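You operate a simulated robot arm through the tools that you are given. There is no shell and no other tool. Be economical: measure what you need, move in short steps, check, and stop when the job is done.

Carry out the task below with a simulated robot arm. There is one attempt and no reset: what you move stays moved.

TASK
Sew a trial on the grey strip, correct the tension by its look, and sew on until it lies even.
Fine: loops want it tighter, puckers looser; trial 3 cm, 5 cm in all; draw the strip out, leave the foot up.

Only the result counts: the job must be done as asked and must still hold three seconds after the hand-in. Knocking over, shifting, dropping, spilling or breaking anything else fails it.

THE ROBOT
A 7-joint arm with a two-finger parallel gripper, fixed in place. Base frame: the origin is at the foot of the arm, x ahead of it, y to its left, z up; the work surface is at about z = 735. Units: mm, rad, N and s.
With the tool pointing down near the work surface it reaches from about 320 to 740 mm from the base axis. Its first joint turns from -2.007 to 2.007 rad. Payload 3.91 kg.
The TCP is the grasp point between the finger pads, 30 mm short of the fingertips. In the tool frame z runs along the fingers and y along their closing line. The gripper opens to 110 mm. The fingers are 20 mm wide and 10 mm thick; the gripper's body (48 by 112 mm) begins 55 mm behind the TCP.
Orientation is told as [roll, pitch, yaw] about the base's x, y, z axes, in that order, counted from this pose: with the fingers straight down and closing along the base's y, the tool's x points along the base's -x, its y along +y and its z along -z.

THE INTERFACE
- The arm moves only by the tool send_rows. Its argument "series" is a list of rows, each an object of numbers (a shift or turn left out is 0, a gripper value left out holds the last): "fingers": the finger opening in mm, from 0 to 110; "tx", "ty", "tz": the shift along the tool's x, y, z in units of 20 mm (1.0 is 20 mm); "wx", "wy", "wz": the turn, a rotation vector about the tool's x, y, z in units of 6 degrees (1.0 is 6 degrees). In form: [{"fingers": .., "tx": .., "ty": .., "tz": .., "wx": .., "wy": .., "wz": ..}, ...]. A call has 1 to 12 rows; each row shifts and turns the commanded pose from where the row before left it, along the tool's axes as they then stand. A call with a number of a shift or a turn outside -1 to 1 is refused whole. Rows are played at 5 a second. More than 50 mm and 0.15 rad between two rows, or a gripper value outside its range, and nothing of the call is played. Where a pose cannot be reached the arm comes as near as it can. A force on the tool above 40 N (or 10 N above the force at the start of the call, whichever is more), or a blocked arm, ends the call early, and 0.2 s more pass. Each finger travels about 108 mm/s and halts on what it meets, pressing with about 34 N; the grip force reading is that of the motor and also rises with nothing between the fingers. The clock runs only during rows and for 0.2 s after the last one: add rows that do not move to give the fingers time. It gives the time, the measured TCP pose, the force on the tool (base axes), the opening and the grip force at its end, in the units of the frame above (readings bear some noise).
- Cameras (640 x 400 px; columns grow to the right, rows downward): "scene" is fixed at [44.9, 503.2, 1518]; the picture's right is [-0.52, -0.85, 0.00], its down [-0.50, 0.31, -0.81] and it looks along [0.69, -0.42, -0.59] (base axes); focal length 311 px, centre (320, 200). "wrist" rides on the gripper at [72, 17, -103] in the tool frame; the picture's right is [-0.23, 0.97, 0.00], its down [-0.76, -0.18, -0.62] and it looks along [-0.61, -0.14, 0.78] (tool axes); focal length 222 px, centre (320, 200). There is no depth. A picture from a camera that has moved, and an enlarged one, comes with that camera's place and axes in the base frame and with its lens. The place of the scene camera against the robot may be out by one fixed shift of up to 12 mm in any direction.
- snapshot(camera): a new picture of that camera. The clock stands still meanwhile.
- move_column(by): slides the trunk up (or, below 0, down) by that many mm; the arm rides with it, the base frame stays. It gives what a move gives, with no picture.
- close_up(camera, box): a new picture of the part [left, top, right, bottom] of that camera's present view, enlarged. The clock stands still meanwhile.
- close_job(): hands the job in; it is judged then, once.

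Work in short steps. Places have to be worked out from the pictures, the camera data and where the tool is seen: move nearer, look again, correct. Check each grasp and each placing, and mend what went wrong. You have 120 turns and 64 pictures in all, those below and enlarged ones among them. Open the gripper and draw the arm clear of the work before you hand the job in, unless the task says otherwise; then end with one line.

The tools are called after ">>>" as a command line: name --argument value ..., lists and objects as JSON in quotes. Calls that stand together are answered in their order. send_rows: Moves the arm, as the interface text tells. Its arguments: {"type":"object","properties":{"series":{"type":"array"}},"required":["series"]} The other tools are called the same way: move_column (by) slides the trunk up or down; snapshot (camera) takes a picture; close_up (camera, box) takes an enlarged picture of a part of a camera's view; close_job () hands the job in.

At the start:

```text
time_s: 0.0
position: [471.7, 211.4, 1155.2]
tcp_rot: [0.0, -0.001, 0.0]
wrist_force: [0.1, -0.1, 0.5]
gripper_width: 110.0
grip_force: 0.1
trunk travel left (down, up): [-700.0, 290.0]
```

scene: 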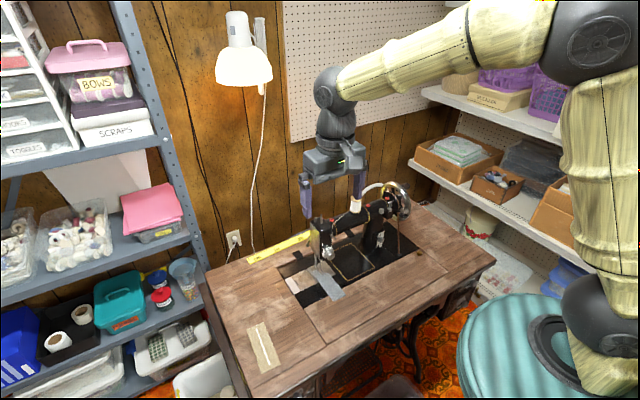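
wrist: 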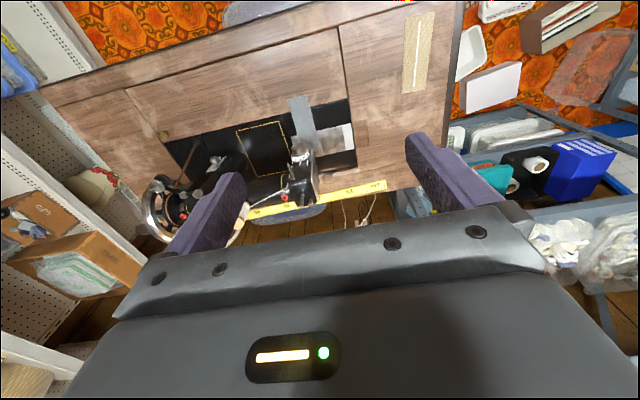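

The machine stands on the table with the grey strip at its needle end. I take enlarged views to find the controls.

>>> close_up --camera "scene" --box '[270, 170, 430, 310]'

>>> close_up --camera "wrist" --box '[130, 80, 370, 240]'

>>> close_up --camera "scene" --box '[295, 205, 365, 305]'

```text
2.86 times, centred on (350, 240) of scene
camera zoom: at [44.9, 503.2, 1518.0], right [-0.52, -0.85, 0.0], down [-0.5, 0.31, -0.81], along [0.69, -0.42, -0.59], focal length 889 px, centre (234, 86)
```

zoom: 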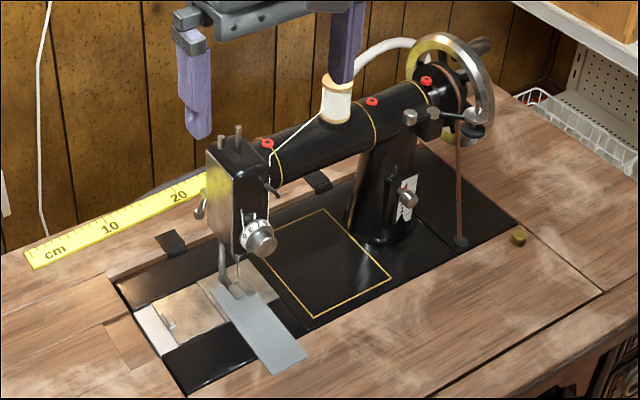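

```text
2.50 times, centred on (250, 160) of wrist
camera zoom: at [397.7, 229.1, 1258.4], right [0.23, 0.97, 0.0], down [0.76, -0.18, 0.62], along [0.61, -0.14, -0.78], focal length 555 px, centre (495, 300)
```

zoom: 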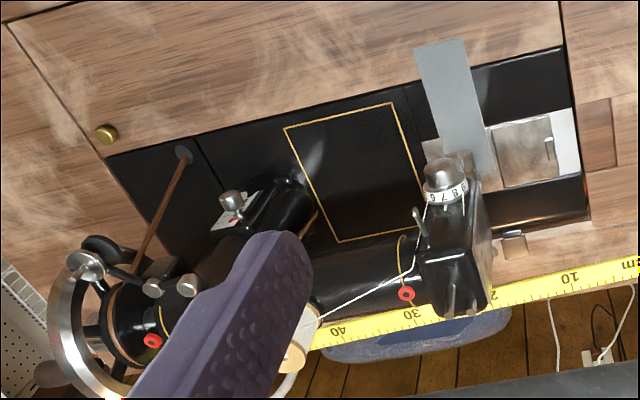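

```text
4.00 times, centred on (330, 255) of scene
camera zoom: at [44.9, 503.2, 1518.0], right [-0.52, -0.85, 0.0], down [-0.5, 0.31, -0.81], along [0.69, -0.42, -0.59], focal length 1245 px, centre (280, -20)
```

zoom: 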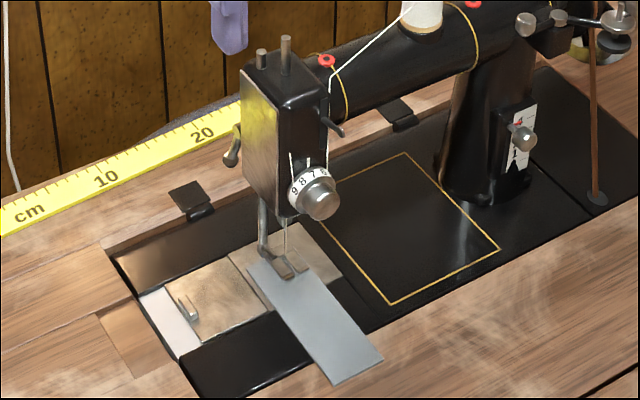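

The strip runs along x at about y=160, the head is above its far end, and the handwheel is near (640,-160,~900). I move toward the handwheel side for a better look.

>>> send_rows --series '[{"ty": -1, "tx": 0.5}, {"ty": -1, "tx": 0.5}, {"ty": -1, "tx": 0.5}, {"ty": -1, "tx": 0.5}, {"ty": -1, "tx": 0.5}, {"ty": -1, "tx": 0.5}, {"ty": -1}, {"ty": -1}, {"ty": -1}, {"ty": -1}, {"ty": -1, "tz": 1}, {"ty": -1, "tz": 1}]'

>>> snapshot --camera "wrist"

>>> close_up --camera "scene" --box '[360, 160, 440, 260]'

```text
time_s: 2.6
position: [411.0, -28.7, 1116.0]
tcp_rot: [0.0, 0.0, 0.001]
wrist_force: [0.1, 0.3, -0.6]
gripper_width: 110.0
grip_force: 0.1
trunk travel left (down, up): [-700.0, 290.0]
```

```text
58 pictures are left
camera wrist: at [338.2, -12.0, 1218.7], right [0.23, 0.97, 0.0], down [0.76, -0.18, 0.62], along [0.61, -0.14, -0.78], focal length 222 px, centre (320, 200)
```

wrist: 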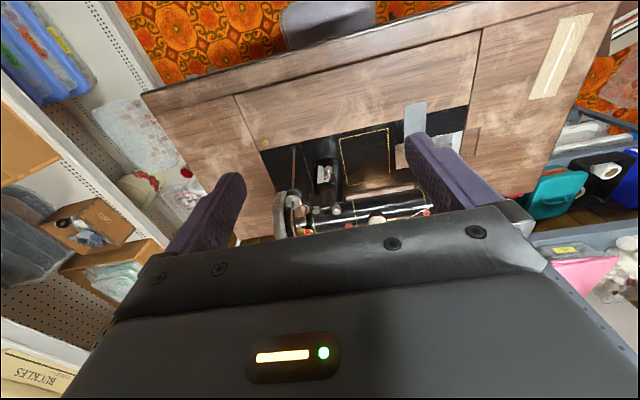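

```text
4.00 times, centred on (400, 210) of scene
camera zoom: at [44.9, 503.2, 1518.0], right [-0.52, -0.85, 0.0], down [-0.5, 0.31, -0.81], along [0.69, -0.42, -0.59], focal length 1245 px, centre (0, 160)
```

zoom: 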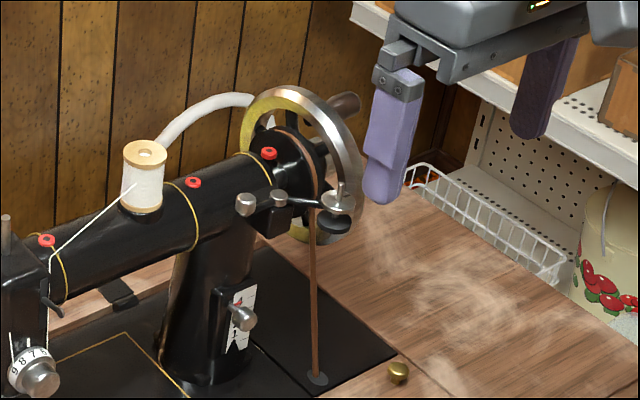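

The wheel carries a wooden crank handle on its outer side. I move above and before the wheel to see it from close by.

>>> send_rows --series '[{"ty": -1, "tx": -0.7}, {"ty": -1, "tx": -0.7}, {"ty": -1, "tx": -0.7}, {"ty": -1, "tx": -0.7}, {"ty": -1, "tx": -0.7}, {"ty": -1, "tx": -0.7}, {"ty": -1, "tx": -0.7}, {"ty": -1, "tx": -0.7}, {"tx": -0.7, "tz": 0.5}, {"tx": -0.7, "tz": 0.5}]'

>>> snapshot --camera "wrist"

```text
time_s: 4.8
position: [551.4, -188.1, 1094.9]
tcp_rot: [-0.001, 0.001, 0.0]
wrist_force: [-0.3, -0.4, 0.7]
gripper_width: 110.0
grip_force: 0.0
trunk travel left (down, up): [-700.0, 290.0]
```

```text
56 pictures are left
camera wrist: at [477.8, -171.1, 1197.6], right [0.23, 0.97, 0.0], down [0.76, -0.18, 0.62], along [0.61, -0.14, -0.78], focal length 222 px, centre (320, 200)
```

wrist: 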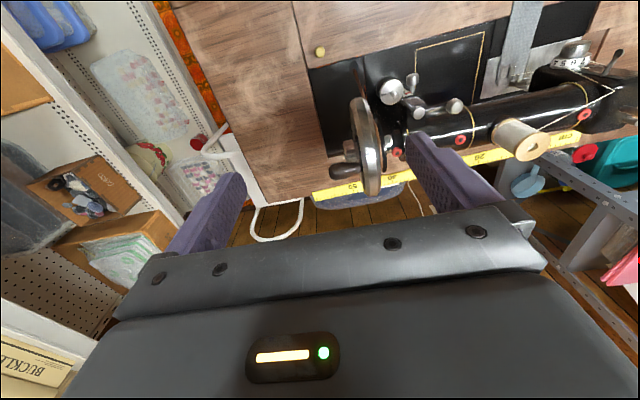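

The handle is about at (630, -150..-183, 955), with the wheel centre near (632,-145,903). Next I go to the head's front side and tilt the tool forward to see foot, dial and lever.

>>> send_rows --series '[{"ty": 1, "tx": 1}, {"ty": 1, "tx": 1}, {"ty": 1, "tx": 1}, {"ty": 1, "tx": 1}, {"ty": 1}, {"ty": 1}, {"ty": 1}, {"ty": 1}, {"ty": 1}, {"ty": 1}, {"ty": 1}, {"ty": 1}]'

>>> send_rows --series '[{"ty": 1, "tz": 1}, {"ty": 1, "tz": 1}, {"tz": 1}, {"tz": 1}, {"tz": 1}, {"tz": 1}, {"wy": -1}, {"wy": -1}, {"wy": -1}, {"wy": -1}]'

>>> snapshot --camera "wrist"

```text
time_s: 7.4
position: [470.5, 52.4, 1095.8]
tcp_rot: [-0.001, 0.0, -0.002]
wrist_force: [-0.2, 0.2, -0.5]
gripper_width: 109.9
grip_force: 0.1
trunk travel left (down, up): [-700.0, 290.0]
```

```text
time_s: 9.6
position: [470.3, 92.0, 974.6]
tcp_rot: [0.0, -0.42, -0.001]
wrist_force: [0.3, -0.4, 0.5]
gripper_width: 109.7
grip_force: 0.0
trunk travel left (down, up): [-700.0, 290.0]
```

```text
55 pictures are left
camera wrist: at [361.4, 109.5, 1040.0], right [0.21, 0.97, 0.09], down [0.44, -0.18, 0.88], along [0.87, -0.14, -0.47], focal length 222 px, centre (320, 200)
```

wrist: 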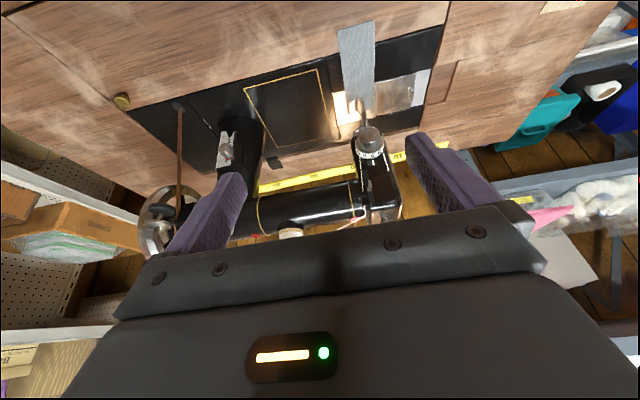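

>>> close_up --camera "wrist" --box '[320, 60, 440, 230]'

>>> close_up --camera "scene" --box '[305, 220, 355, 280]'

```text
2.35 times, centred on (380, 145) of wrist
camera zoom: at [361.4, 109.5, 1040.0], right [0.21, 0.97, 0.09], down [0.44, -0.18, 0.88], along [0.87, -0.14, -0.47], focal length 523 px, centre (179, 329)
```

zoom: 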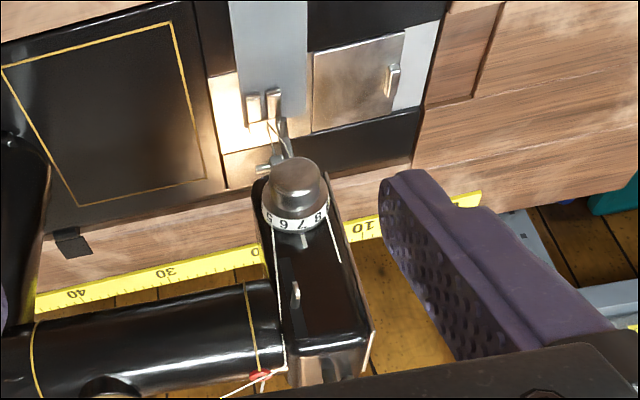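

```text
6.67 times, centred on (330, 250) of scene
camera zoom: at [44.9, 503.2, 1518.0], right [-0.52, -0.85, 0.0], down [-0.5, 0.31, -0.81], along [0.69, -0.42, -0.59], focal length 2074 px, centre (253, -133)
```

zoom: 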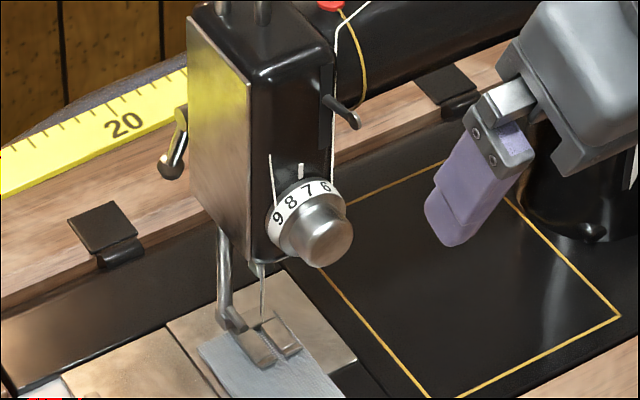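

The dial reads about 7 at the index. I zoom on the lever behind the head and on the foot to judge whether the foot is up or down.

>>> close_up --camera "scene" --box '[300, 228, 332, 248]'

>>> close_up --camera "scene" --box '[306, 254, 346, 279]'

```text
16.00 times, centred on (316, 238) of scene
camera zoom: at [44.9, 503.2, 1518.0], right [-0.52, -0.85, 0.0], down [-0.5, 0.31, -0.81], along [0.69, -0.42, -0.59], focal length 4978 px, centre (384, -408)
```

zoom: 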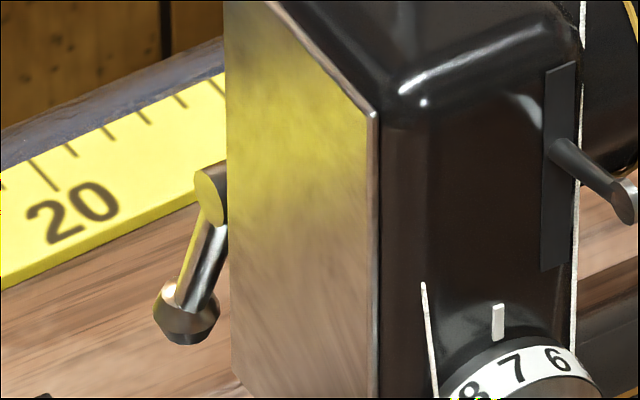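

```text
16.00 times, centred on (326, 266) of scene
camera zoom: at [44.9, 503.2, 1518.0], right [-0.52, -0.85, 0.0], down [-0.5, 0.31, -0.81], along [0.69, -0.42, -0.59], focal length 4978 px, centre (224, -864)
```

zoom: 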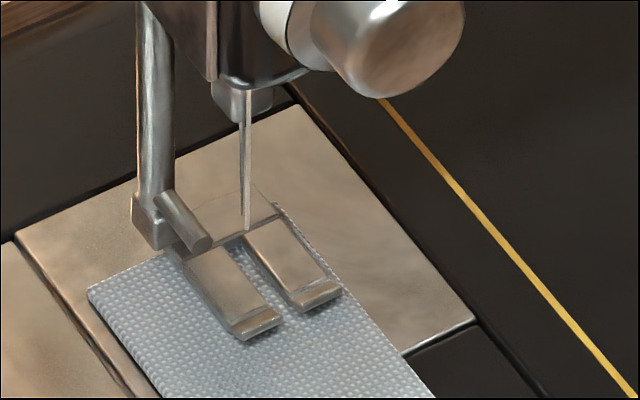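

The lever hangs down, suggesting the foot is down; I want a low view from the left to be sure. I move to the left side with a yaw towards the head.

>>> send_rows --series '[{"wy": 1}, {"wy": 1}, {"wy": 1}, {"wy": 1}, {"ty": 1}, {"ty": 1}, {"ty": 1}, {"ty": 1}, {"ty": 1}, {"ty": 1}, {"ty": 1}, {"ty": 1}]'

>>> send_rows --series '[{"wz": 1, "ty": 1}, {"wz": 1}, {"wz": 1}, {"wz": 1}, {"wz": 1}, {"wz": 1}, {"wz": 1}, {"wz": 1}, {"wz": 1}, {"wz": 1}, {"wz": 1}]'

>>> send_rows --series '[{"wy": -1}, {"wy": -1}, {"wy": -1}, {"wy": -1}, {"wy": -1}, {"wy": -1}, {"wy": -1}]'

>>> snapshot --camera "wrist"

```text
time_s: 12.2
position: [471.0, 252.8, 974.8]
tcp_rot: [-0.001, 0.0, 0.0]
wrist_force: [-0.9, -0.2, 0.2]
gripper_width: 110.0
grip_force: 0.1
trunk travel left (down, up): [-700.0, 290.0]
```

```text
time_s: 14.6
position: [470.1, 270.8, 974.4]
tcp_rot: [-0.001, -0.001, -1.154]
wrist_force: [0.8, 0.4, -0.4]
gripper_width: 110.0
grip_force: 0.2
trunk travel left (down, up): [-700.0, 290.0]
```

```text
time_s: 16.2
position: [471.4, 271.4, 976.4]
tcp_rot: [0.001, -0.734, -1.153]
wrist_force: [0.2, 0.2, 1.0]
gripper_width: 110.0
grip_force: 0.0
trunk travel left (down, up): [-700.0, 290.0]
```

```text
50 pictures are left
camera wrist: at [435.5, 391.9, 1003.0], right [0.96, 0.24, 0.15], down [-0.1, -0.21, 0.97], along [0.27, -0.95, -0.17], focal length 222 px, centre (320, 200)
```

wrist: 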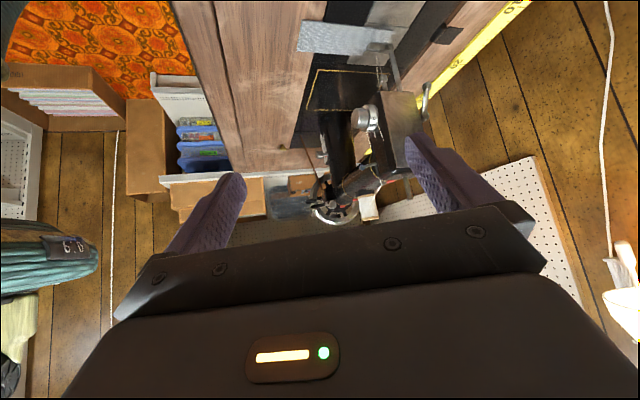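

>>> close_up --camera "wrist" --box '[345, 15, 445, 120]'

>>> close_up --camera "wrist" --box '[365, 15, 405, 85]'

```text
3.81 times, centred on (395, 68) of wrist
camera zoom: at [435.5, 391.9, 1003.0], right [0.96, 0.24, 0.15], down [-0.1, -0.21, 0.97], along [0.27, -0.95, -0.17], focal length 846 px, centre (34, 705)
```

zoom: 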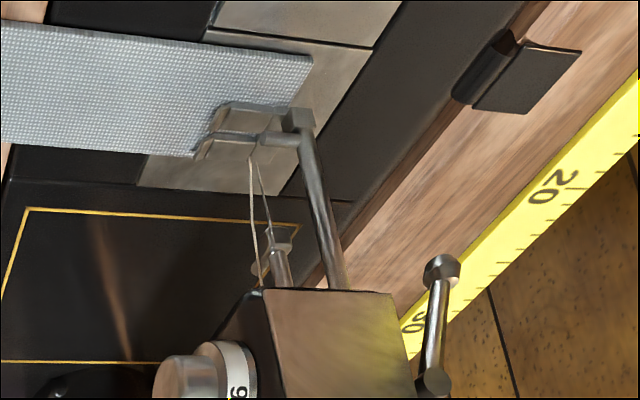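

```text
5.71 times, centred on (385, 50) of wrist
camera zoom: at [435.5, 391.9, 1003.0], right [0.96, 0.24, 0.15], down [-0.1, -0.21, 0.97], along [0.27, -0.95, -0.17], focal length 1269 px, centre (-51, 1057)
```

zoom: 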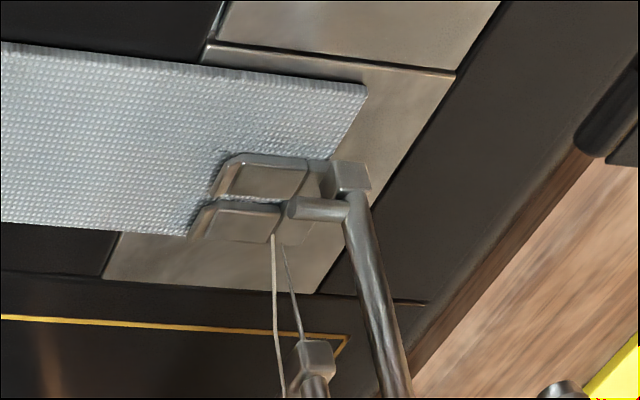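

The foot rests on the strip with its lever hanging down (tip about (668,172,826)), so sewing can begin. I turn back to neutral, rise, and head for the crank handle.

>>> send_rows --series '[{"wy": 1}, {"wy": 1}, {"wy": 1}, {"wy": 1}, {"wy": 1}, {"wy": 1}, {"wy": 1}, {"tz": -1, "wz": -1}, {"tz": -1, "wz": -1}, {"tz": -1, "wz": -1}, {"tz": -1, "wz": -1}, {"tz": -1, "wz": -1}]'

>>> send_rows --series '[{"wz": -1}, {"wz": -1}, {"wz": -1}, {"wz": -1}, {"wz": -1}, {"wz": -1}, {"ty": -1}, {"ty": -1}, {"ty": -1}, {"ty": -1}, {"ty": -1}, {"ty": -1}]'

>>> send_rows --series '[{"ty": -1}, {"ty": -1}, {"ty": -1}, {"ty": -1}, {"ty": -1}, {"ty": -1}, {"ty": -1}, {"ty": -1}, {"ty": -1}, {"ty": -1}, {"ty": -1}, {"ty": -1}]'

>>> send_rows --series '[{"ty": -1}, {"ty": -1}, {"ty": -1}, {"ty": -1}, {"ty": -1}, {"ty": -1}, {"ty": -1}, {"ty": -1}]'

>>> send_rows --series '[{"wz": -1}, {"wz": -1}, {"wz": -1}, {"wz": -1}, {"wz": -1}, {"wz": -1}, {"wz": -1}, {"wz": -1}]'

>>> send_rows --series '[{"wz": -1}, {"wz": -1}, {"wz": -1}, {"wz": -1}, {"wz": -1}, {"wz": -1}, {"wz": -1}]'

```text
time_s: 18.8
position: [470.4, 272.3, 1076.2]
tcp_rot: [0.0, -0.001, -0.628]
wrist_force: [0.1, 0.4, 0.8]
gripper_width: 110.0
grip_force: 0.0
trunk travel left (down, up): [-700.0, 290.0]
```

```text
time_s: 21.4
position: [471.2, 150.5, 1075.5]
tcp_rot: [-0.001, 0.0, 0.0]
wrist_force: [0.4, 0.4, 0.2]
gripper_width: 110.1
grip_force: 0.1
trunk travel left (down, up): [-700.0, 290.0]
```

```text
time_s: 24.0
position: [470.5, -88.6, 1075.5]
tcp_rot: [-0.001, -0.001, 0.0]
wrist_force: [-0.8, -0.7, -0.3]
gripper_width: 110.1
grip_force: 0.0
trunk travel left (down, up): [-700.0, 290.0]
```

```text
time_s: 25.8
position: [470.5, -249.6, 1073.6]
tcp_rot: [-0.001, -0.001, 0.0]
wrist_force: [-0.7, -0.7, 0.2]
gripper_width: 110.3
grip_force: 0.0
trunk travel left (down, up): [-700.0, 290.0]
```

```text
time_s: 27.6
position: [470.2, -248.3, 1074.9]
tcp_rot: [0.001, 0.0, 0.838]
wrist_force: [0.6, 0.0, 0.7]
gripper_width: 110.1
grip_force: 0.0
trunk travel left (down, up): [-700.0, 290.0]
```

```text
time_s: 29.2
position: [471.1, -247.5, 1074.7]
tcp_rot: [-0.001, 0.002, 1.573]
wrist_force: [-0.5, -0.6, 0.1]
gripper_width: 110.2
grip_force: 0.0
trunk travel left (down, up): [-700.0, 290.0]
```

Now I shift to x≈631, tilt 30° so the fingers point down and toward the wheel, and look.

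>>> send_rows --series '[{"ty": -1}, {"ty": -1}, {"ty": -1}, {"ty": -1}, {"ty": -1}, {"ty": -1}, {"ty": -1}, {"ty": -1}]'

>>> send_rows --series '[{"wy": -1, "fingers": 50}, {"wy": -1}, {"wy": -1}, {"wy": -1}, {"wy": -1}]'

>>> snapshot --camera "wrist"

>>> close_up --camera "scene" --box '[360, 130, 440, 230]'

```text
time_s: 31.0
position: [632.2, -248.1, 1074.9]
tcp_rot: [0.003, -0.001, 1.57]
wrist_force: [-0.1, -1.1, -0.2]
gripper_width: 110.0
grip_force: 0.1
trunk travel left (down, up): [-700.0, 290.0]
```

```text
time_s: 32.2
position: [631.5, -248.4, 1074.4]
tcp_rot: [0.0, -0.526, 1.571]
wrist_force: [0.4, -1.0, 0.2]
gripper_width: 50.3
grip_force: 0.0
trunk travel left (down, up): [-700.0, 290.0]
```

```text
47 pictures are left
camera wrist: at [613.1, -362.9, 1127.9], right [-0.97, 0.2, 0.11], down [0.18, 0.35, 0.92], along [0.14, 0.92, -0.37], focal length 222 px, centre (320, 200)
```

wrist: 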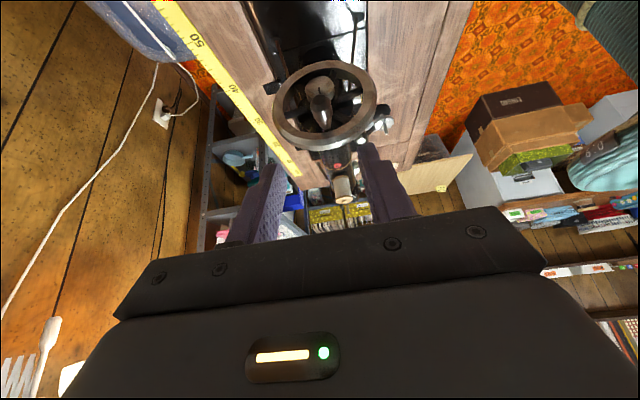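

```text
4.00 times, centred on (400, 180) of scene
camera zoom: at [44.9, 503.2, 1518.0], right [-0.52, -0.85, 0.0], down [-0.5, 0.31, -0.81], along [0.69, -0.42, -0.59], focal length 1245 px, centre (0, 280)
```

zoom: 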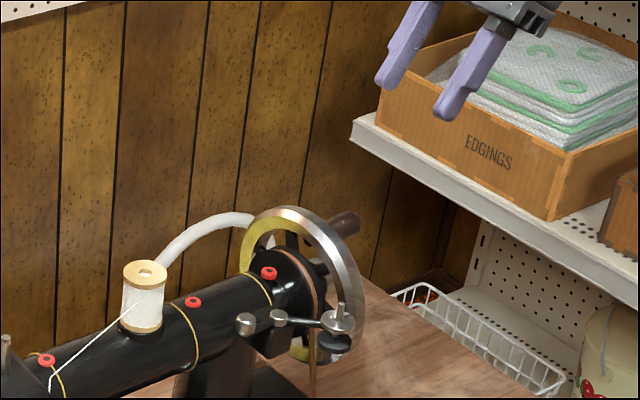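

>>> close_up --camera "wrist" --box '[255, 45, 415, 165]'

```text
3.33 times, centred on (335, 105) of wrist
camera zoom: at [613.1, -362.9, 1127.9], right [-0.97, 0.2, 0.11], down [0.18, 0.35, 0.92], along [0.14, 0.92, -0.37], focal length 740 px, centre (270, 517)
```

zoom: 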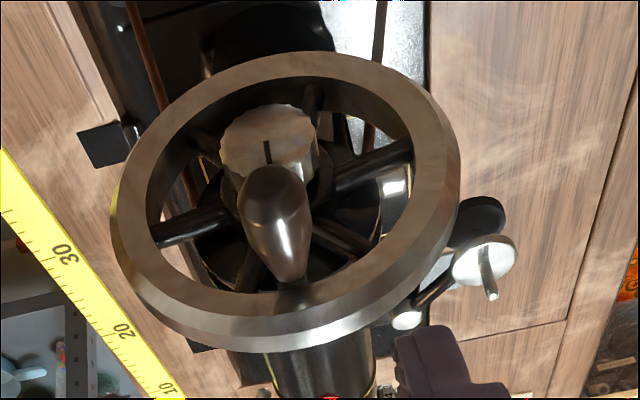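

The handle sits at the wheel's top, about (627, -155..-190, 956). The approach is straight along the tool axis, so I go in 126 mm with 50 mm open, then look.

>>> send_rows --series '[{"tz": 1, "ty": 0.22}, {"tz": 1}, {"tz": 1}, {"tz": 1}, {"tz": 1}, {"tz": 0.5}, {"tz": 0.5}, {"tz": 0.3}]'

>>> snapshot --camera "wrist"

>>> close_up --camera "scene" --box '[370, 150, 434, 230]'

```text
time_s: 34.0
position: [627.0, -184.1, 964.2]
tcp_rot: [-0.001, -0.524, 1.573]
wrist_force: [1.4, 0.3, 0.5]
gripper_width: 50.0
grip_force: 0.0
trunk travel left (down, up): [-700.0, 290.0]
```

```text
44 pictures are left
camera wrist: at [608.4, -299.0, 1019.0], right [-0.97, 0.2, 0.11], down [0.18, 0.35, 0.92], along [0.14, 0.92, -0.37], focal length 222 px, centre (320, 200)
```

wrist: 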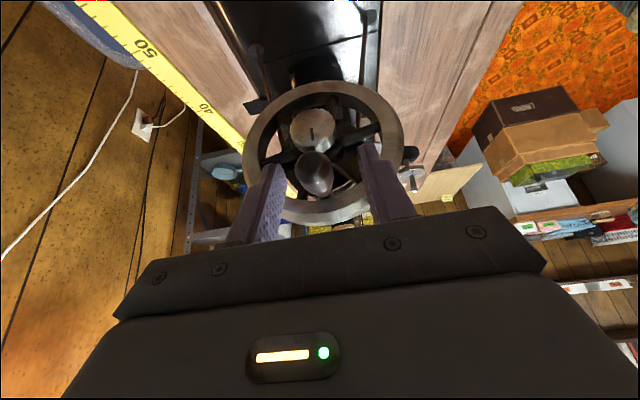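

```text
5.00 times, centred on (402, 190) of scene
camera zoom: at [44.9, 503.2, 1518.0], right [-0.52, -0.85, 0.0], down [-0.5, 0.31, -0.81], along [0.69, -0.42, -0.59], focal length 1556 px, centre (-90, 250)
```

zoom: 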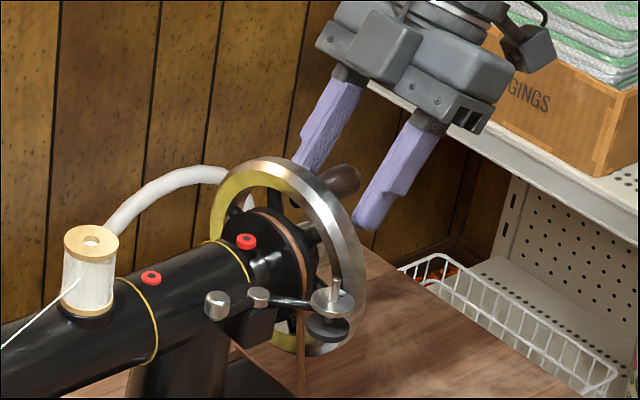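

The handle lies between the fingers, its end about (626,-190,960). I close on it.

>>> send_rows --series '[{"fingers": 0}, {}, {}, {}]'

>>> close_up --camera "wrist" --box '[235, 75, 415, 255]'

```text
time_s: 35.0
position: [626.3, -184.5, 966.3]
tcp_rot: [-0.002, -0.522, 1.571]
wrist_force: [-1.8, 0.3, -1.7]
gripper_width: 21.6
grip_force: 44.6
trunk travel left (down, up): [-700.0, 290.0]
```

```text
2.22 times, centred on (325, 165) of wrist
camera zoom: at [608.3, -299.0, 1019.2], right [-0.97, 0.2, 0.11], down [0.18, 0.35, 0.92], along [0.14, 0.92, -0.37], focal length 494 px, centre (309, 278)
```

zoom: 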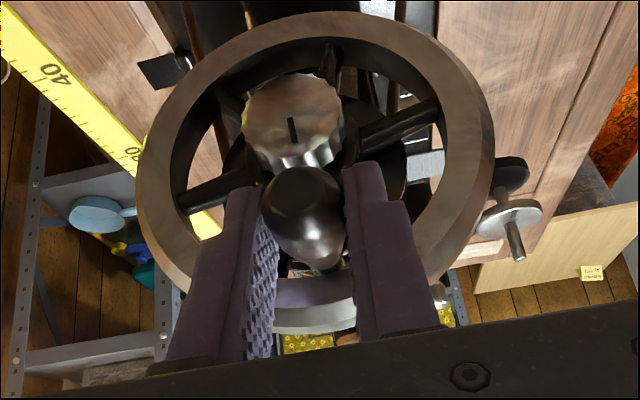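

Gripped: 21.6 mm. I test a quarter turn toward the operator (top toward −x), radius 48 mm.

>>> send_rows --series '[{"ty": 0.918, "tx": 0.091, "tz": 0.158}, {"ty": 0.779, "tx": 0.26, "tz": 0.451}]'

>>> send_rows --series '[{"ty": 0.52, "tx": 0.389, "tz": 0.674}, {"ty": 0.183, "tx": 0.459, "tz": 0.795}]'

>>> snapshot --camera "wrist"

```text
time_s: 35.6
position: [594.8, -185.7, 950.4]
tcp_rot: [0.0, -0.523, 1.571]
wrist_force: [10.1, 2.3, -10.0]
gripper_width: 21.4
grip_force: 44.9
trunk travel left (down, up): [-700.0, 290.0]
```

```text
time_s: 36.2
position: [583.5, -185.2, 919.2]
tcp_rot: [-0.004, -0.524, 1.57]
wrist_force: [27.7, 0.5, 1.0]
gripper_width: 21.5
grip_force: 44.9
trunk travel left (down, up): [-700.0, 290.0]
```

```text
41 pictures are left
camera wrist: at [564.3, -298.9, 971.4], right [-0.97, 0.2, 0.11], down [0.18, 0.35, 0.92], along [0.15, 0.92, -0.37], focal length 222 px, centre (320, 200)
```

wrist: 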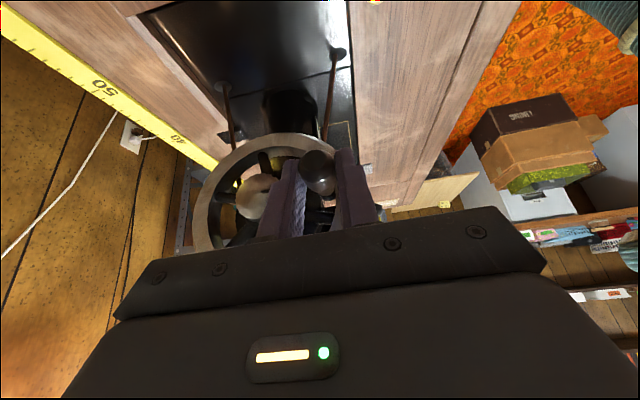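

The wheel turns; fitting the TCP points gives a circle with centre (630, 920) and radius 46.4. I continue on this circle to the bottom and check.

>>> send_rows --series '[{"ty": -0.405, "tx": 0.37, "tz": 0.641}, {"ty": -0.505, "tx": 0.375, "tz": 0.65}, {"ty": -0.75, "tx": 0.2525, "tz": 0.437}, {"ty": -0.89, "tx": 0.0875, "tz": 0.152}]'

>>> send_rows --series '[{"ty": -0.89, "tx": -0.0875, "tz": -0.152}, {"ty": -0.75, "tx": -0.2525, "tz": -0.437}, {"ty": -0.505, "tx": -0.375, "tz": -0.65}, {"ty": -0.175, "tx": -0.445, "tz": -0.771}]'

>>> send_rows --series '[{"ty": 0.175, "tx": -0.445, "tz": -0.771}, {"ty": 0.505, "tx": -0.375, "tz": -0.65}, {"ty": 0.75, "tx": -0.2525, "tz": -0.437}, {"ty": 0.89, "tx": -0.0875, "tz": -0.152}]'

>>> close_up --camera "scene" --box '[300, 250, 364, 300]'

>>> close_up --camera "wrist" --box '[235, 75, 415, 255]'

```text
time_s: 37.2
position: [628.7, -185.1, 875.4]
tcp_rot: [0.0, -0.524, 1.569]
wrist_force: [0.9, 0.0, 1.2]
gripper_width: 21.4
grip_force: 45.4
trunk travel left (down, up): [-700.0, 290.0]
```

```text
time_s: 38.2
position: [674.8, -185.6, 921.9]
tcp_rot: [0.001, -0.523, 1.57]
wrist_force: [-1.2, 2.5, 0.0]
gripper_width: 21.6
grip_force: 44.8
trunk travel left (down, up): [-700.0, 290.0]
```

```text
time_s: 39.2
position: [628.8, -185.6, 967.3]
tcp_rot: [0.003, -0.523, 1.569]
wrist_force: [0.2, 3.7, -5.8]
gripper_width: 21.7
grip_force: 45.8
trunk travel left (down, up): [-700.0, 290.0]
```

```text
8.00 times, centred on (332, 275) of scene
camera zoom: at [44.9, 503.2, 1518.0], right [-0.52, -0.85, 0.0], down [-0.5, 0.31, -0.81], along [0.69, -0.42, -0.59], focal length 2489 px, centre (224, -400)
```

zoom: 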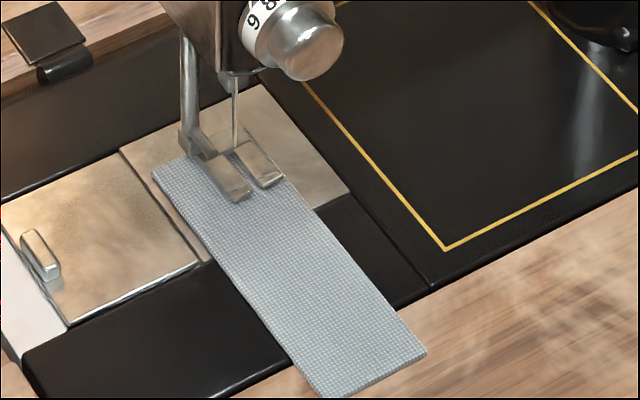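

```text
2.22 times, centred on (325, 165) of wrist
camera zoom: at [611.2, -299.0, 1019.3], right [-0.97, 0.2, 0.12], down [0.18, 0.35, 0.92], along [0.14, 0.92, -0.37], focal length 494 px, centre (309, 278)
```

zoom: 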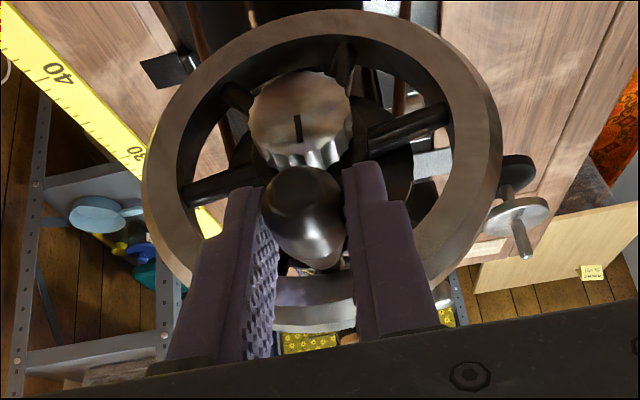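

One full turn with low forces; the strip advanced around 2–3 mm. I make three more turns in four calls, then measure.

>>> send_rows --series '[{"ty": 0.89, "tx": 0.0875, "tz": 0.152}, {"ty": 0.75, "tx": 0.2525, "tz": 0.437}, {"ty": 0.505, "tx": 0.375, "tz": 0.65}, {"ty": 0.175, "tx": 0.445, "tz": 0.771}, {"ty": -0.175, "tx": 0.445, "tz": 0.771}, {"ty": -0.505, "tx": 0.375, "tz": 0.65}, {"ty": -0.75, "tx": 0.2525, "tz": 0.437}, {"ty": -0.89, "tx": 0.0875, "tz": 0.152}, {"ty": -0.89, "tx": -0.0875, "tz": -0.152}, {"ty": -0.75, "tx": -0.2525, "tz": -0.437}, {"ty": -0.505, "tx": -0.375, "tz": -0.65}, {"ty": -0.175, "tx": -0.445, "tz": -0.771}]'

>>> send_rows --series '[{"ty": 0.175, "tx": -0.445, "tz": -0.771}, {"ty": 0.505, "tx": -0.375, "tz": -0.65}, {"ty": 0.75, "tx": -0.2525, "tz": -0.437}, {"ty": 0.89, "tx": -0.0875, "tz": -0.152}, {"ty": 0.89, "tx": 0.0875, "tz": 0.152}, {"ty": 0.75, "tx": 0.2525, "tz": 0.437}, {"ty": 0.505, "tx": 0.375, "tz": 0.65}, {"ty": 0.175, "tx": 0.445, "tz": 0.771}, {"ty": -0.175, "tx": 0.445, "tz": 0.771}, {"ty": -0.505, "tx": 0.375, "tz": 0.65}, {"ty": -0.75, "tx": 0.2525, "tz": 0.437}, {"ty": -0.89, "tx": 0.0875, "tz": 0.152}]'

>>> send_rows --series '[{"ty": -0.89, "tx": -0.0875, "tz": -0.152}, {"ty": -0.75, "tx": -0.2525, "tz": -0.437}, {"ty": -0.505, "tx": -0.375, "tz": -0.65}, {"ty": -0.175, "tx": -0.445, "tz": -0.771}, {"ty": 0.175, "tx": -0.445, "tz": -0.771}, {"ty": 0.505, "tx": -0.375, "tz": -0.65}, {"ty": 0.75, "tx": -0.2525, "tz": -0.437}, {"ty": 0.89, "tx": -0.0875, "tz": -0.152}, {"ty": 0.89, "tx": 0.0875, "tz": 0.152}, {"ty": 0.75, "tx": 0.2525, "tz": 0.437}, {"ty": 0.505, "tx": 0.375, "tz": 0.65}, {"ty": 0.175, "tx": 0.445, "tz": 0.771}]'

>>> send_rows --series '[{"ty": -0.175, "tx": 0.445, "tz": 0.771}, {"ty": -0.505, "tx": 0.375, "tz": 0.65}, {"ty": -0.75, "tx": 0.2525, "tz": 0.437}, {"ty": -0.89, "tx": 0.0875, "tz": 0.152}, {"ty": -0.89, "tx": -0.0875, "tz": -0.152}, {"ty": -0.75, "tx": -0.2525, "tz": -0.437}, {"ty": -0.505, "tx": -0.375, "tz": -0.65}, {"ty": -0.175, "tx": -0.445, "tz": -0.771}, {"ty": 0.175, "tx": -0.445, "tz": -0.771}, {"ty": 0.505, "tx": -0.375, "tz": -0.65}, {"ty": 0.75, "tx": -0.2525, "tz": -0.437}, {"ty": 0.89, "tx": -0.0875, "tz": -0.152}]'

>>> close_up --camera "scene" --box '[300, 250, 364, 300]'

```text
time_s: 41.8
position: [674.6, -184.9, 920.3]
tcp_rot: [0.001, -0.524, 1.569]
wrist_force: [-5.5, 3.8, -0.6]
gripper_width: 21.4
grip_force: 44.6
trunk travel left (down, up): [-700.0, 290.0]
```

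```text
time_s: 44.4
position: [630.0, -184.4, 873.4]
tcp_rot: [0.002, -0.524, 1.569]
wrist_force: [1.4, 10.0, -9.5]
gripper_width: 21.5
grip_force: 44.7
trunk travel left (down, up): [-700.0, 290.0]
```

```text
time_s: 47.0
position: [583.0, -184.6, 921.3]
tcp_rot: [0.0, -0.524, 1.569]
wrist_force: [5.1, 4.4, -1.2]
gripper_width: 21.5
grip_force: 45.3
trunk travel left (down, up): [-700.0, 290.0]
```

```text
time_s: 49.6
position: [629.3, -185.1, 966.5]
tcp_rot: [0.002, -0.525, 1.57]
wrist_force: [0.6, 6.6, -6.4]
gripper_width: 21.6
grip_force: 45.2
trunk travel left (down, up): [-700.0, 290.0]
```

```text
8.00 times, centred on (332, 275) of scene
camera zoom: at [44.9, 503.2, 1518.0], right [-0.52, -0.85, 0.0], down [-0.5, 0.31, -0.81], along [0.69, -0.42, -0.59], focal length 2489 px, centre (224, -400)
```

zoom: 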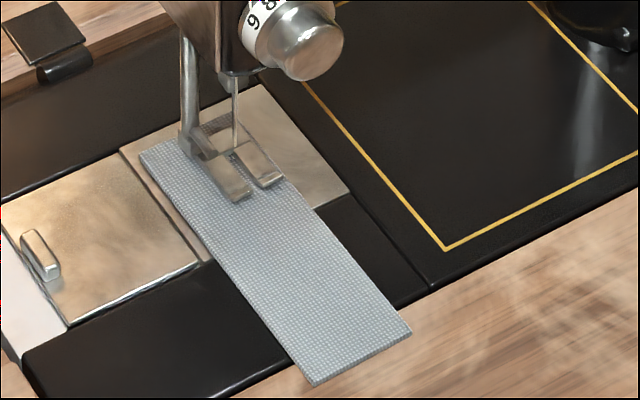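

The strip advanced about 14 mm over 4 turns (≈3.5 mm/turn). I make three more turns and then measure at higher zoom.

>>> send_rows --series '[{"ty": 0.89, "tx": 0.0875, "tz": 0.152}, {"ty": 0.75, "tx": 0.2525, "tz": 0.437}, {"ty": 0.505, "tx": 0.375, "tz": 0.65}, {"ty": 0.175, "tx": 0.445, "tz": 0.771}, {"ty": -0.175, "tx": 0.445, "tz": 0.771}, {"ty": -0.505, "tx": 0.375, "tz": 0.65}, {"ty": -0.75, "tx": 0.2525, "tz": 0.437}, {"ty": -0.89, "tx": 0.0875, "tz": 0.152}, {"ty": -0.89, "tx": -0.0875, "tz": -0.152}, {"ty": -0.75, "tx": -0.2525, "tz": -0.437}, {"ty": -0.505, "tx": -0.375, "tz": -0.65}, {"ty": -0.175, "tx": -0.445, "tz": -0.771}]'

>>> send_rows --series '[{"ty": 0.175, "tx": -0.445, "tz": -0.771}, {"ty": 0.505, "tx": -0.375, "tz": -0.65}, {"ty": 0.75, "tx": -0.2525, "tz": -0.437}, {"ty": 0.89, "tx": -0.0875, "tz": -0.152}, {"ty": 0.89, "tx": 0.0875, "tz": 0.152}, {"ty": 0.75, "tx": 0.2525, "tz": 0.437}, {"ty": 0.505, "tx": 0.375, "tz": 0.65}, {"ty": 0.175, "tx": 0.445, "tz": 0.771}, {"ty": -0.175, "tx": 0.445, "tz": 0.771}, {"ty": -0.505, "tx": 0.375, "tz": 0.65}, {"ty": -0.75, "tx": 0.2525, "tz": 0.437}, {"ty": -0.89, "tx": 0.0875, "tz": 0.152}]'

>>> send_rows --series '[{"ty": -0.89, "tx": -0.0875, "tz": -0.152}, {"ty": -0.75, "tx": -0.2525, "tz": -0.437}, {"ty": -0.505, "tx": -0.375, "tz": -0.65}, {"ty": -0.175, "tx": -0.445, "tz": -0.771}, {"ty": 0.175, "tx": -0.445, "tz": -0.771}, {"ty": 0.505, "tx": -0.375, "tz": -0.65}, {"ty": 0.75, "tx": -0.2525, "tz": -0.437}, {"ty": 0.89, "tx": -0.0875, "tz": -0.152}, {"ty": 0.89, "tx": 0.0875, "tz": 0.152}, {"ty": 0.75, "tx": 0.2525, "tz": 0.437}, {"ty": 0.505, "tx": 0.375, "tz": 0.65}, {"ty": 0.175, "tx": 0.445, "tz": 0.771}]'

>>> send_rows --series '[{"ty": -0.175, "tx": 0.445, "tz": 0.771}, {"ty": -0.505, "tx": 0.375, "tz": 0.65}, {"ty": -0.75, "tx": 0.2525, "tz": 0.437}, {"ty": -0.89, "tx": 0.0875, "tz": 0.152}, {"ty": -0.89, "tx": -0.0875, "tz": -0.152}, {"ty": -0.75, "tx": -0.2525, "tz": -0.437}, {"ty": -0.505, "tx": -0.375, "tz": -0.65}, {"ty": -0.175, "tx": -0.445, "tz": -0.771}, {"ty": 0.175, "tx": -0.445, "tz": -0.771}, {"ty": 0.505, "tx": -0.375, "tz": -0.65}, {"ty": 0.75, "tx": -0.2525, "tz": -0.437}, {"ty": 0.89, "tx": -0.0875, "tz": -0.152}]'

>>> close_up --camera "scene" --box '[300, 250, 364, 300]'

>>> close_up --camera "scene" --box '[306, 254, 346, 279]'

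```text
time_s: 52.2
position: [673.9, -185.1, 922.3]
tcp_rot: [0.0, -0.523, 1.57]
wrist_force: [-3.1, 4.4, 0.7]
gripper_width: 21.6
grip_force: 44.7
trunk travel left (down, up): [-700.0, 290.0]
```

```text
time_s: 54.8
position: [630.8, -183.9, 873.9]
tcp_rot: [0.0, -0.524, 1.571]
wrist_force: [0.7, 3.9, -3.8]
gripper_width: 21.6
grip_force: 45.1
trunk travel left (down, up): [-700.0, 290.0]
```

```text
time_s: 57.4
position: [583.2, -184.6, 920.5]
tcp_rot: [0.0, -0.523, 1.571]
wrist_force: [4.0, 5.1, -1.4]
gripper_width: 21.8
grip_force: 45.5
trunk travel left (down, up): [-700.0, 290.0]
```

```text
time_s: 60.0
position: [629.3, -184.7, 966.7]
tcp_rot: [0.002, -0.525, 1.569]
wrist_force: [-0.4, 6.7, -10.0]
gripper_width: 21.5
grip_force: 44.7
trunk travel left (down, up): [-700.0, 290.0]
```

```text
8.00 times, centred on (332, 275) of scene
camera zoom: at [44.9, 503.2, 1518.0], right [-0.52, -0.85, 0.0], down [-0.5, 0.31, -0.81], along [0.69, -0.42, -0.59], focal length 2489 px, centre (224, -400)
```

zoom: 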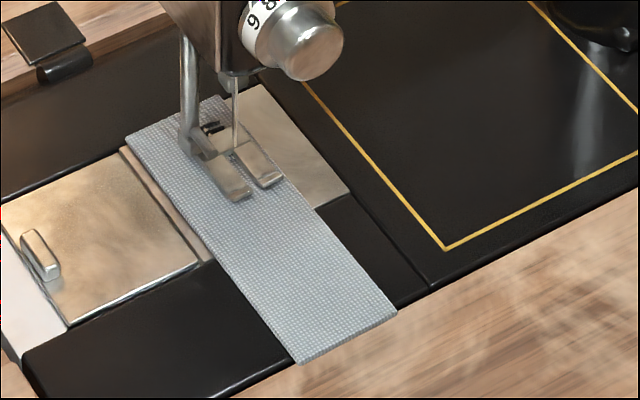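

```text
16.00 times, centred on (326, 266) of scene
camera zoom: at [44.9, 503.2, 1518.0], right [-0.52, -0.85, 0.0], down [-0.5, 0.31, -0.81], along [0.69, -0.42, -0.59], focal length 4978 px, centre (224, -864)
```

zoom: 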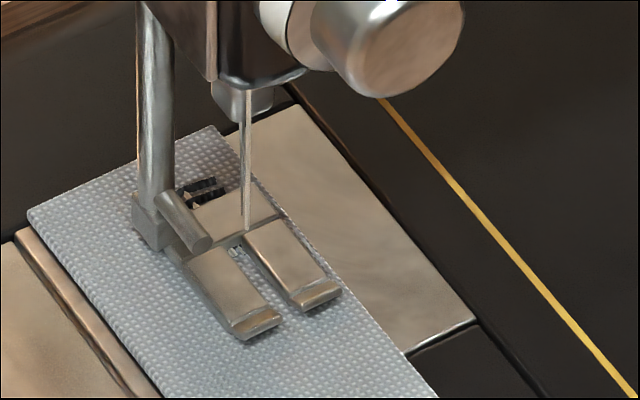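

The last three turns advanced about 3.0 mm each, about 22 mm in all. Three more turns make the 3 cm trial.

>>> send_rows --series '[{"ty": 0.89, "tx": 0.0875, "tz": 0.152}, {"ty": 0.75, "tx": 0.2525, "tz": 0.437}, {"ty": 0.505, "tx": 0.375, "tz": 0.65}, {"ty": 0.175, "tx": 0.445, "tz": 0.771}, {"ty": -0.175, "tx": 0.445, "tz": 0.771}, {"ty": -0.505, "tx": 0.375, "tz": 0.65}, {"ty": -0.75, "tx": 0.2525, "tz": 0.437}, {"ty": -0.89, "tx": 0.0875, "tz": 0.152}, {"ty": -0.89, "tx": -0.0875, "tz": -0.152}, {"ty": -0.75, "tx": -0.2525, "tz": -0.437}, {"ty": -0.505, "tx": -0.375, "tz": -0.65}, {"ty": -0.175, "tx": -0.445, "tz": -0.771}]'

>>> send_rows --series '[{"ty": 0.175, "tx": -0.445, "tz": -0.771}, {"ty": 0.505, "tx": -0.375, "tz": -0.65}, {"ty": 0.75, "tx": -0.2525, "tz": -0.437}, {"ty": 0.89, "tx": -0.0875, "tz": -0.152}, {"ty": 0.89, "tx": 0.0875, "tz": 0.152}, {"ty": 0.75, "tx": 0.2525, "tz": 0.437}, {"ty": 0.505, "tx": 0.375, "tz": 0.65}, {"ty": 0.175, "tx": 0.445, "tz": 0.771}, {"ty": -0.175, "tx": 0.445, "tz": 0.771}, {"ty": -0.505, "tx": 0.375, "tz": 0.65}, {"ty": -0.75, "tx": 0.2525, "tz": 0.437}, {"ty": -0.89, "tx": 0.0875, "tz": 0.152}]'

>>> send_rows --series '[{"ty": -0.89, "tx": -0.0875, "tz": -0.152}, {"ty": -0.75, "tx": -0.2525, "tz": -0.437}, {"ty": -0.505, "tx": -0.375, "tz": -0.65}, {"ty": -0.175, "tx": -0.445, "tz": -0.771}, {"ty": 0.175, "tx": -0.445, "tz": -0.771}, {"ty": 0.505, "tx": -0.375, "tz": -0.65}, {"ty": 0.75, "tx": -0.2525, "tz": -0.437}, {"ty": 0.89, "tx": -0.0875, "tz": -0.152}, {"ty": 0.89, "tx": 0.0875, "tz": 0.152}, {"ty": 0.75, "tx": 0.2525, "tz": 0.437}, {"ty": 0.505, "tx": 0.375, "tz": 0.65}, {"ty": 0.175, "tx": 0.445, "tz": 0.771}]'

>>> send_rows --series '[{"ty": -0.175, "tx": 0.445, "tz": 0.771}, {"ty": -0.505, "tx": 0.375, "tz": 0.65}, {"ty": -0.75, "tx": 0.2525, "tz": 0.437}, {"ty": -0.89, "tx": 0.0875, "tz": 0.152}, {"ty": -0.89, "tx": -0.0875, "tz": -0.152}, {"ty": -0.75, "tx": -0.2525, "tz": -0.437}, {"ty": -0.505, "tx": -0.375, "tz": -0.65}, {"ty": -0.175, "tx": -0.445, "tz": -0.771}, {"ty": 0.175, "tx": -0.445, "tz": -0.771}, {"ty": 0.505, "tx": -0.375, "tz": -0.65}, {"ty": 0.75, "tx": -0.2525, "tz": -0.437}, {"ty": 0.89, "tx": -0.0875, "tz": -0.152}]'

>>> close_up --camera "scene" --box '[300, 250, 364, 300]'

>>> close_up --camera "scene" --box '[304, 256, 328, 271]'

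```text
time_s: 62.6
position: [675.4, -183.8, 921.8]
tcp_rot: [-0.001, -0.525, 1.569]
wrist_force: [-4.9, 3.2, 0.0]
gripper_width: 21.6
grip_force: 44.8
trunk travel left (down, up): [-700.0, 290.0]
```

```text
time_s: 65.2
position: [630.7, -184.3, 875.1]
tcp_rot: [0.0, -0.523, 1.572]
wrist_force: [0.9, 6.4, -3.1]
gripper_width: 21.6
grip_force: 45.1
trunk travel left (down, up): [-700.0, 290.0]
```

```text
time_s: 67.8
position: [583.7, -185.2, 920.7]
tcp_rot: [0.0, -0.523, 1.571]
wrist_force: [3.0, 6.8, -2.0]
gripper_width: 21.6
grip_force: 45.2
trunk travel left (down, up): [-700.0, 290.0]
```

```text
time_s: 70.4
position: [630.7, -184.8, 966.8]
tcp_rot: [0.002, -0.524, 1.569]
wrist_force: [-0.8, 3.8, -3.8]
gripper_width: 21.4
grip_force: 44.9
trunk travel left (down, up): [-700.0, 290.0]
```

```text
8.00 times, centred on (332, 275) of scene
camera zoom: at [44.9, 503.2, 1518.0], right [-0.52, -0.85, 0.0], down [-0.5, 0.31, -0.81], along [0.69, -0.42, -0.59], focal length 2489 px, centre (224, -400)
```

zoom: 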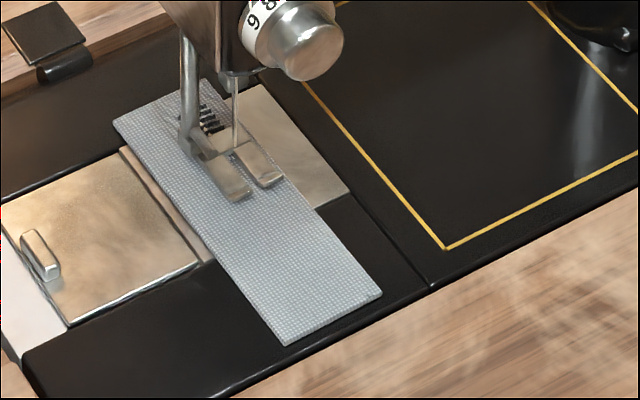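

```text
16.00 times, centred on (316, 264) of scene
camera zoom: at [44.9, 503.2, 1518.0], right [-0.52, -0.85, 0.0], down [-0.5, 0.31, -0.81], along [0.69, -0.42, -0.59], focal length 4978 px, centre (384, -816)
```

zoom: 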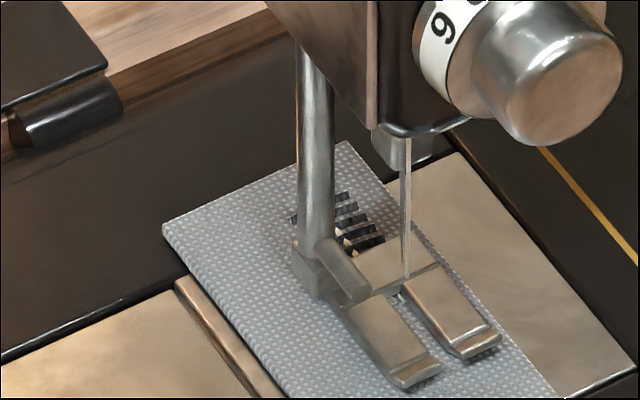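

The trial measures about 31–35 mm. The seam shows dark cross-bars; I release the handle, back out, and look from closer.

>>> send_rows --series '[{"fingers": 50}, {}, {}, {"tz": -1}, {"tz": -1}, {"tz": -1}, {"tz": -1}, {"tz": -1}, {"tz": -1}, {"tz": -0.3}]'

>>> send_rows --series '[{"wy": 1}, {"wy": 1}, {"wy": 1}, {"wy": 1}, {"wy": 1}, {"ty": 1}, {"ty": 1}, {"ty": 1}, {"ty": 1}, {"ty": 1}, {"ty": 1}, {"ty": 1}]'

>>> send_rows --series '[{"wz": 1}, {"wz": 1}, {"wz": 1}, {"wz": 1}, {"wz": 1}, {"wz": 1}, {"wz": 1}, {"wz": 1}, {"wz": 1}, {"wz": 1}, {"wz": 1}, {"wz": 1}]'

>>> close_up --camera "scene" --box '[300, 160, 444, 300]'

```text
time_s: 72.6
position: [629.6, -248.1, 1076.0]
tcp_rot: [0.0, -0.525, 1.571]
wrist_force: [-0.7, 0.8, -0.1]
gripper_width: 50.1
grip_force: 0.1
trunk travel left (down, up): [-700.0, 290.0]
```

```text
time_s: 75.2
position: [488.4, -247.9, 1077.5]
tcp_rot: [0.0, 0.001, 1.571]
wrist_force: [0.5, -0.6, 0.1]
gripper_width: 49.9
grip_force: 0.1
trunk travel left (down, up): [-700.0, 290.0]
```

```text
time_s: 77.8
position: [488.7, -247.1, 1077.0]
tcp_rot: [0.0, 0.001, 0.31]
wrist_force: [-0.1, 0.5, -0.1]
gripper_width: 50.2
grip_force: 0.0
trunk travel left (down, up): [-700.0, 290.0]
```

```text
2.86 times, centred on (372, 230) of scene
camera zoom: at [44.9, 503.2, 1518.0], right [-0.52, -0.85, 0.0], down [-0.5, 0.31, -0.81], along [0.69, -0.42, -0.59], focal length 889 px, centre (171, 114)
```

zoom: 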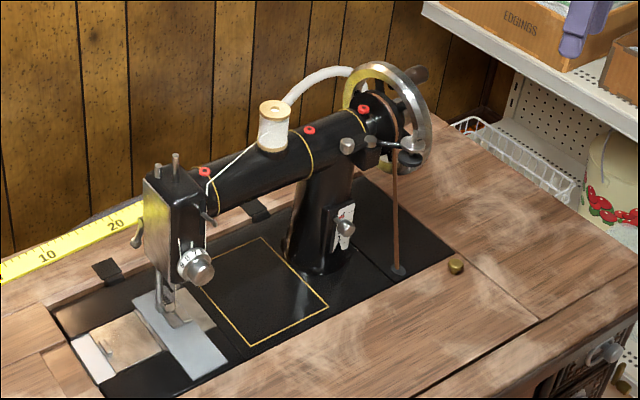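

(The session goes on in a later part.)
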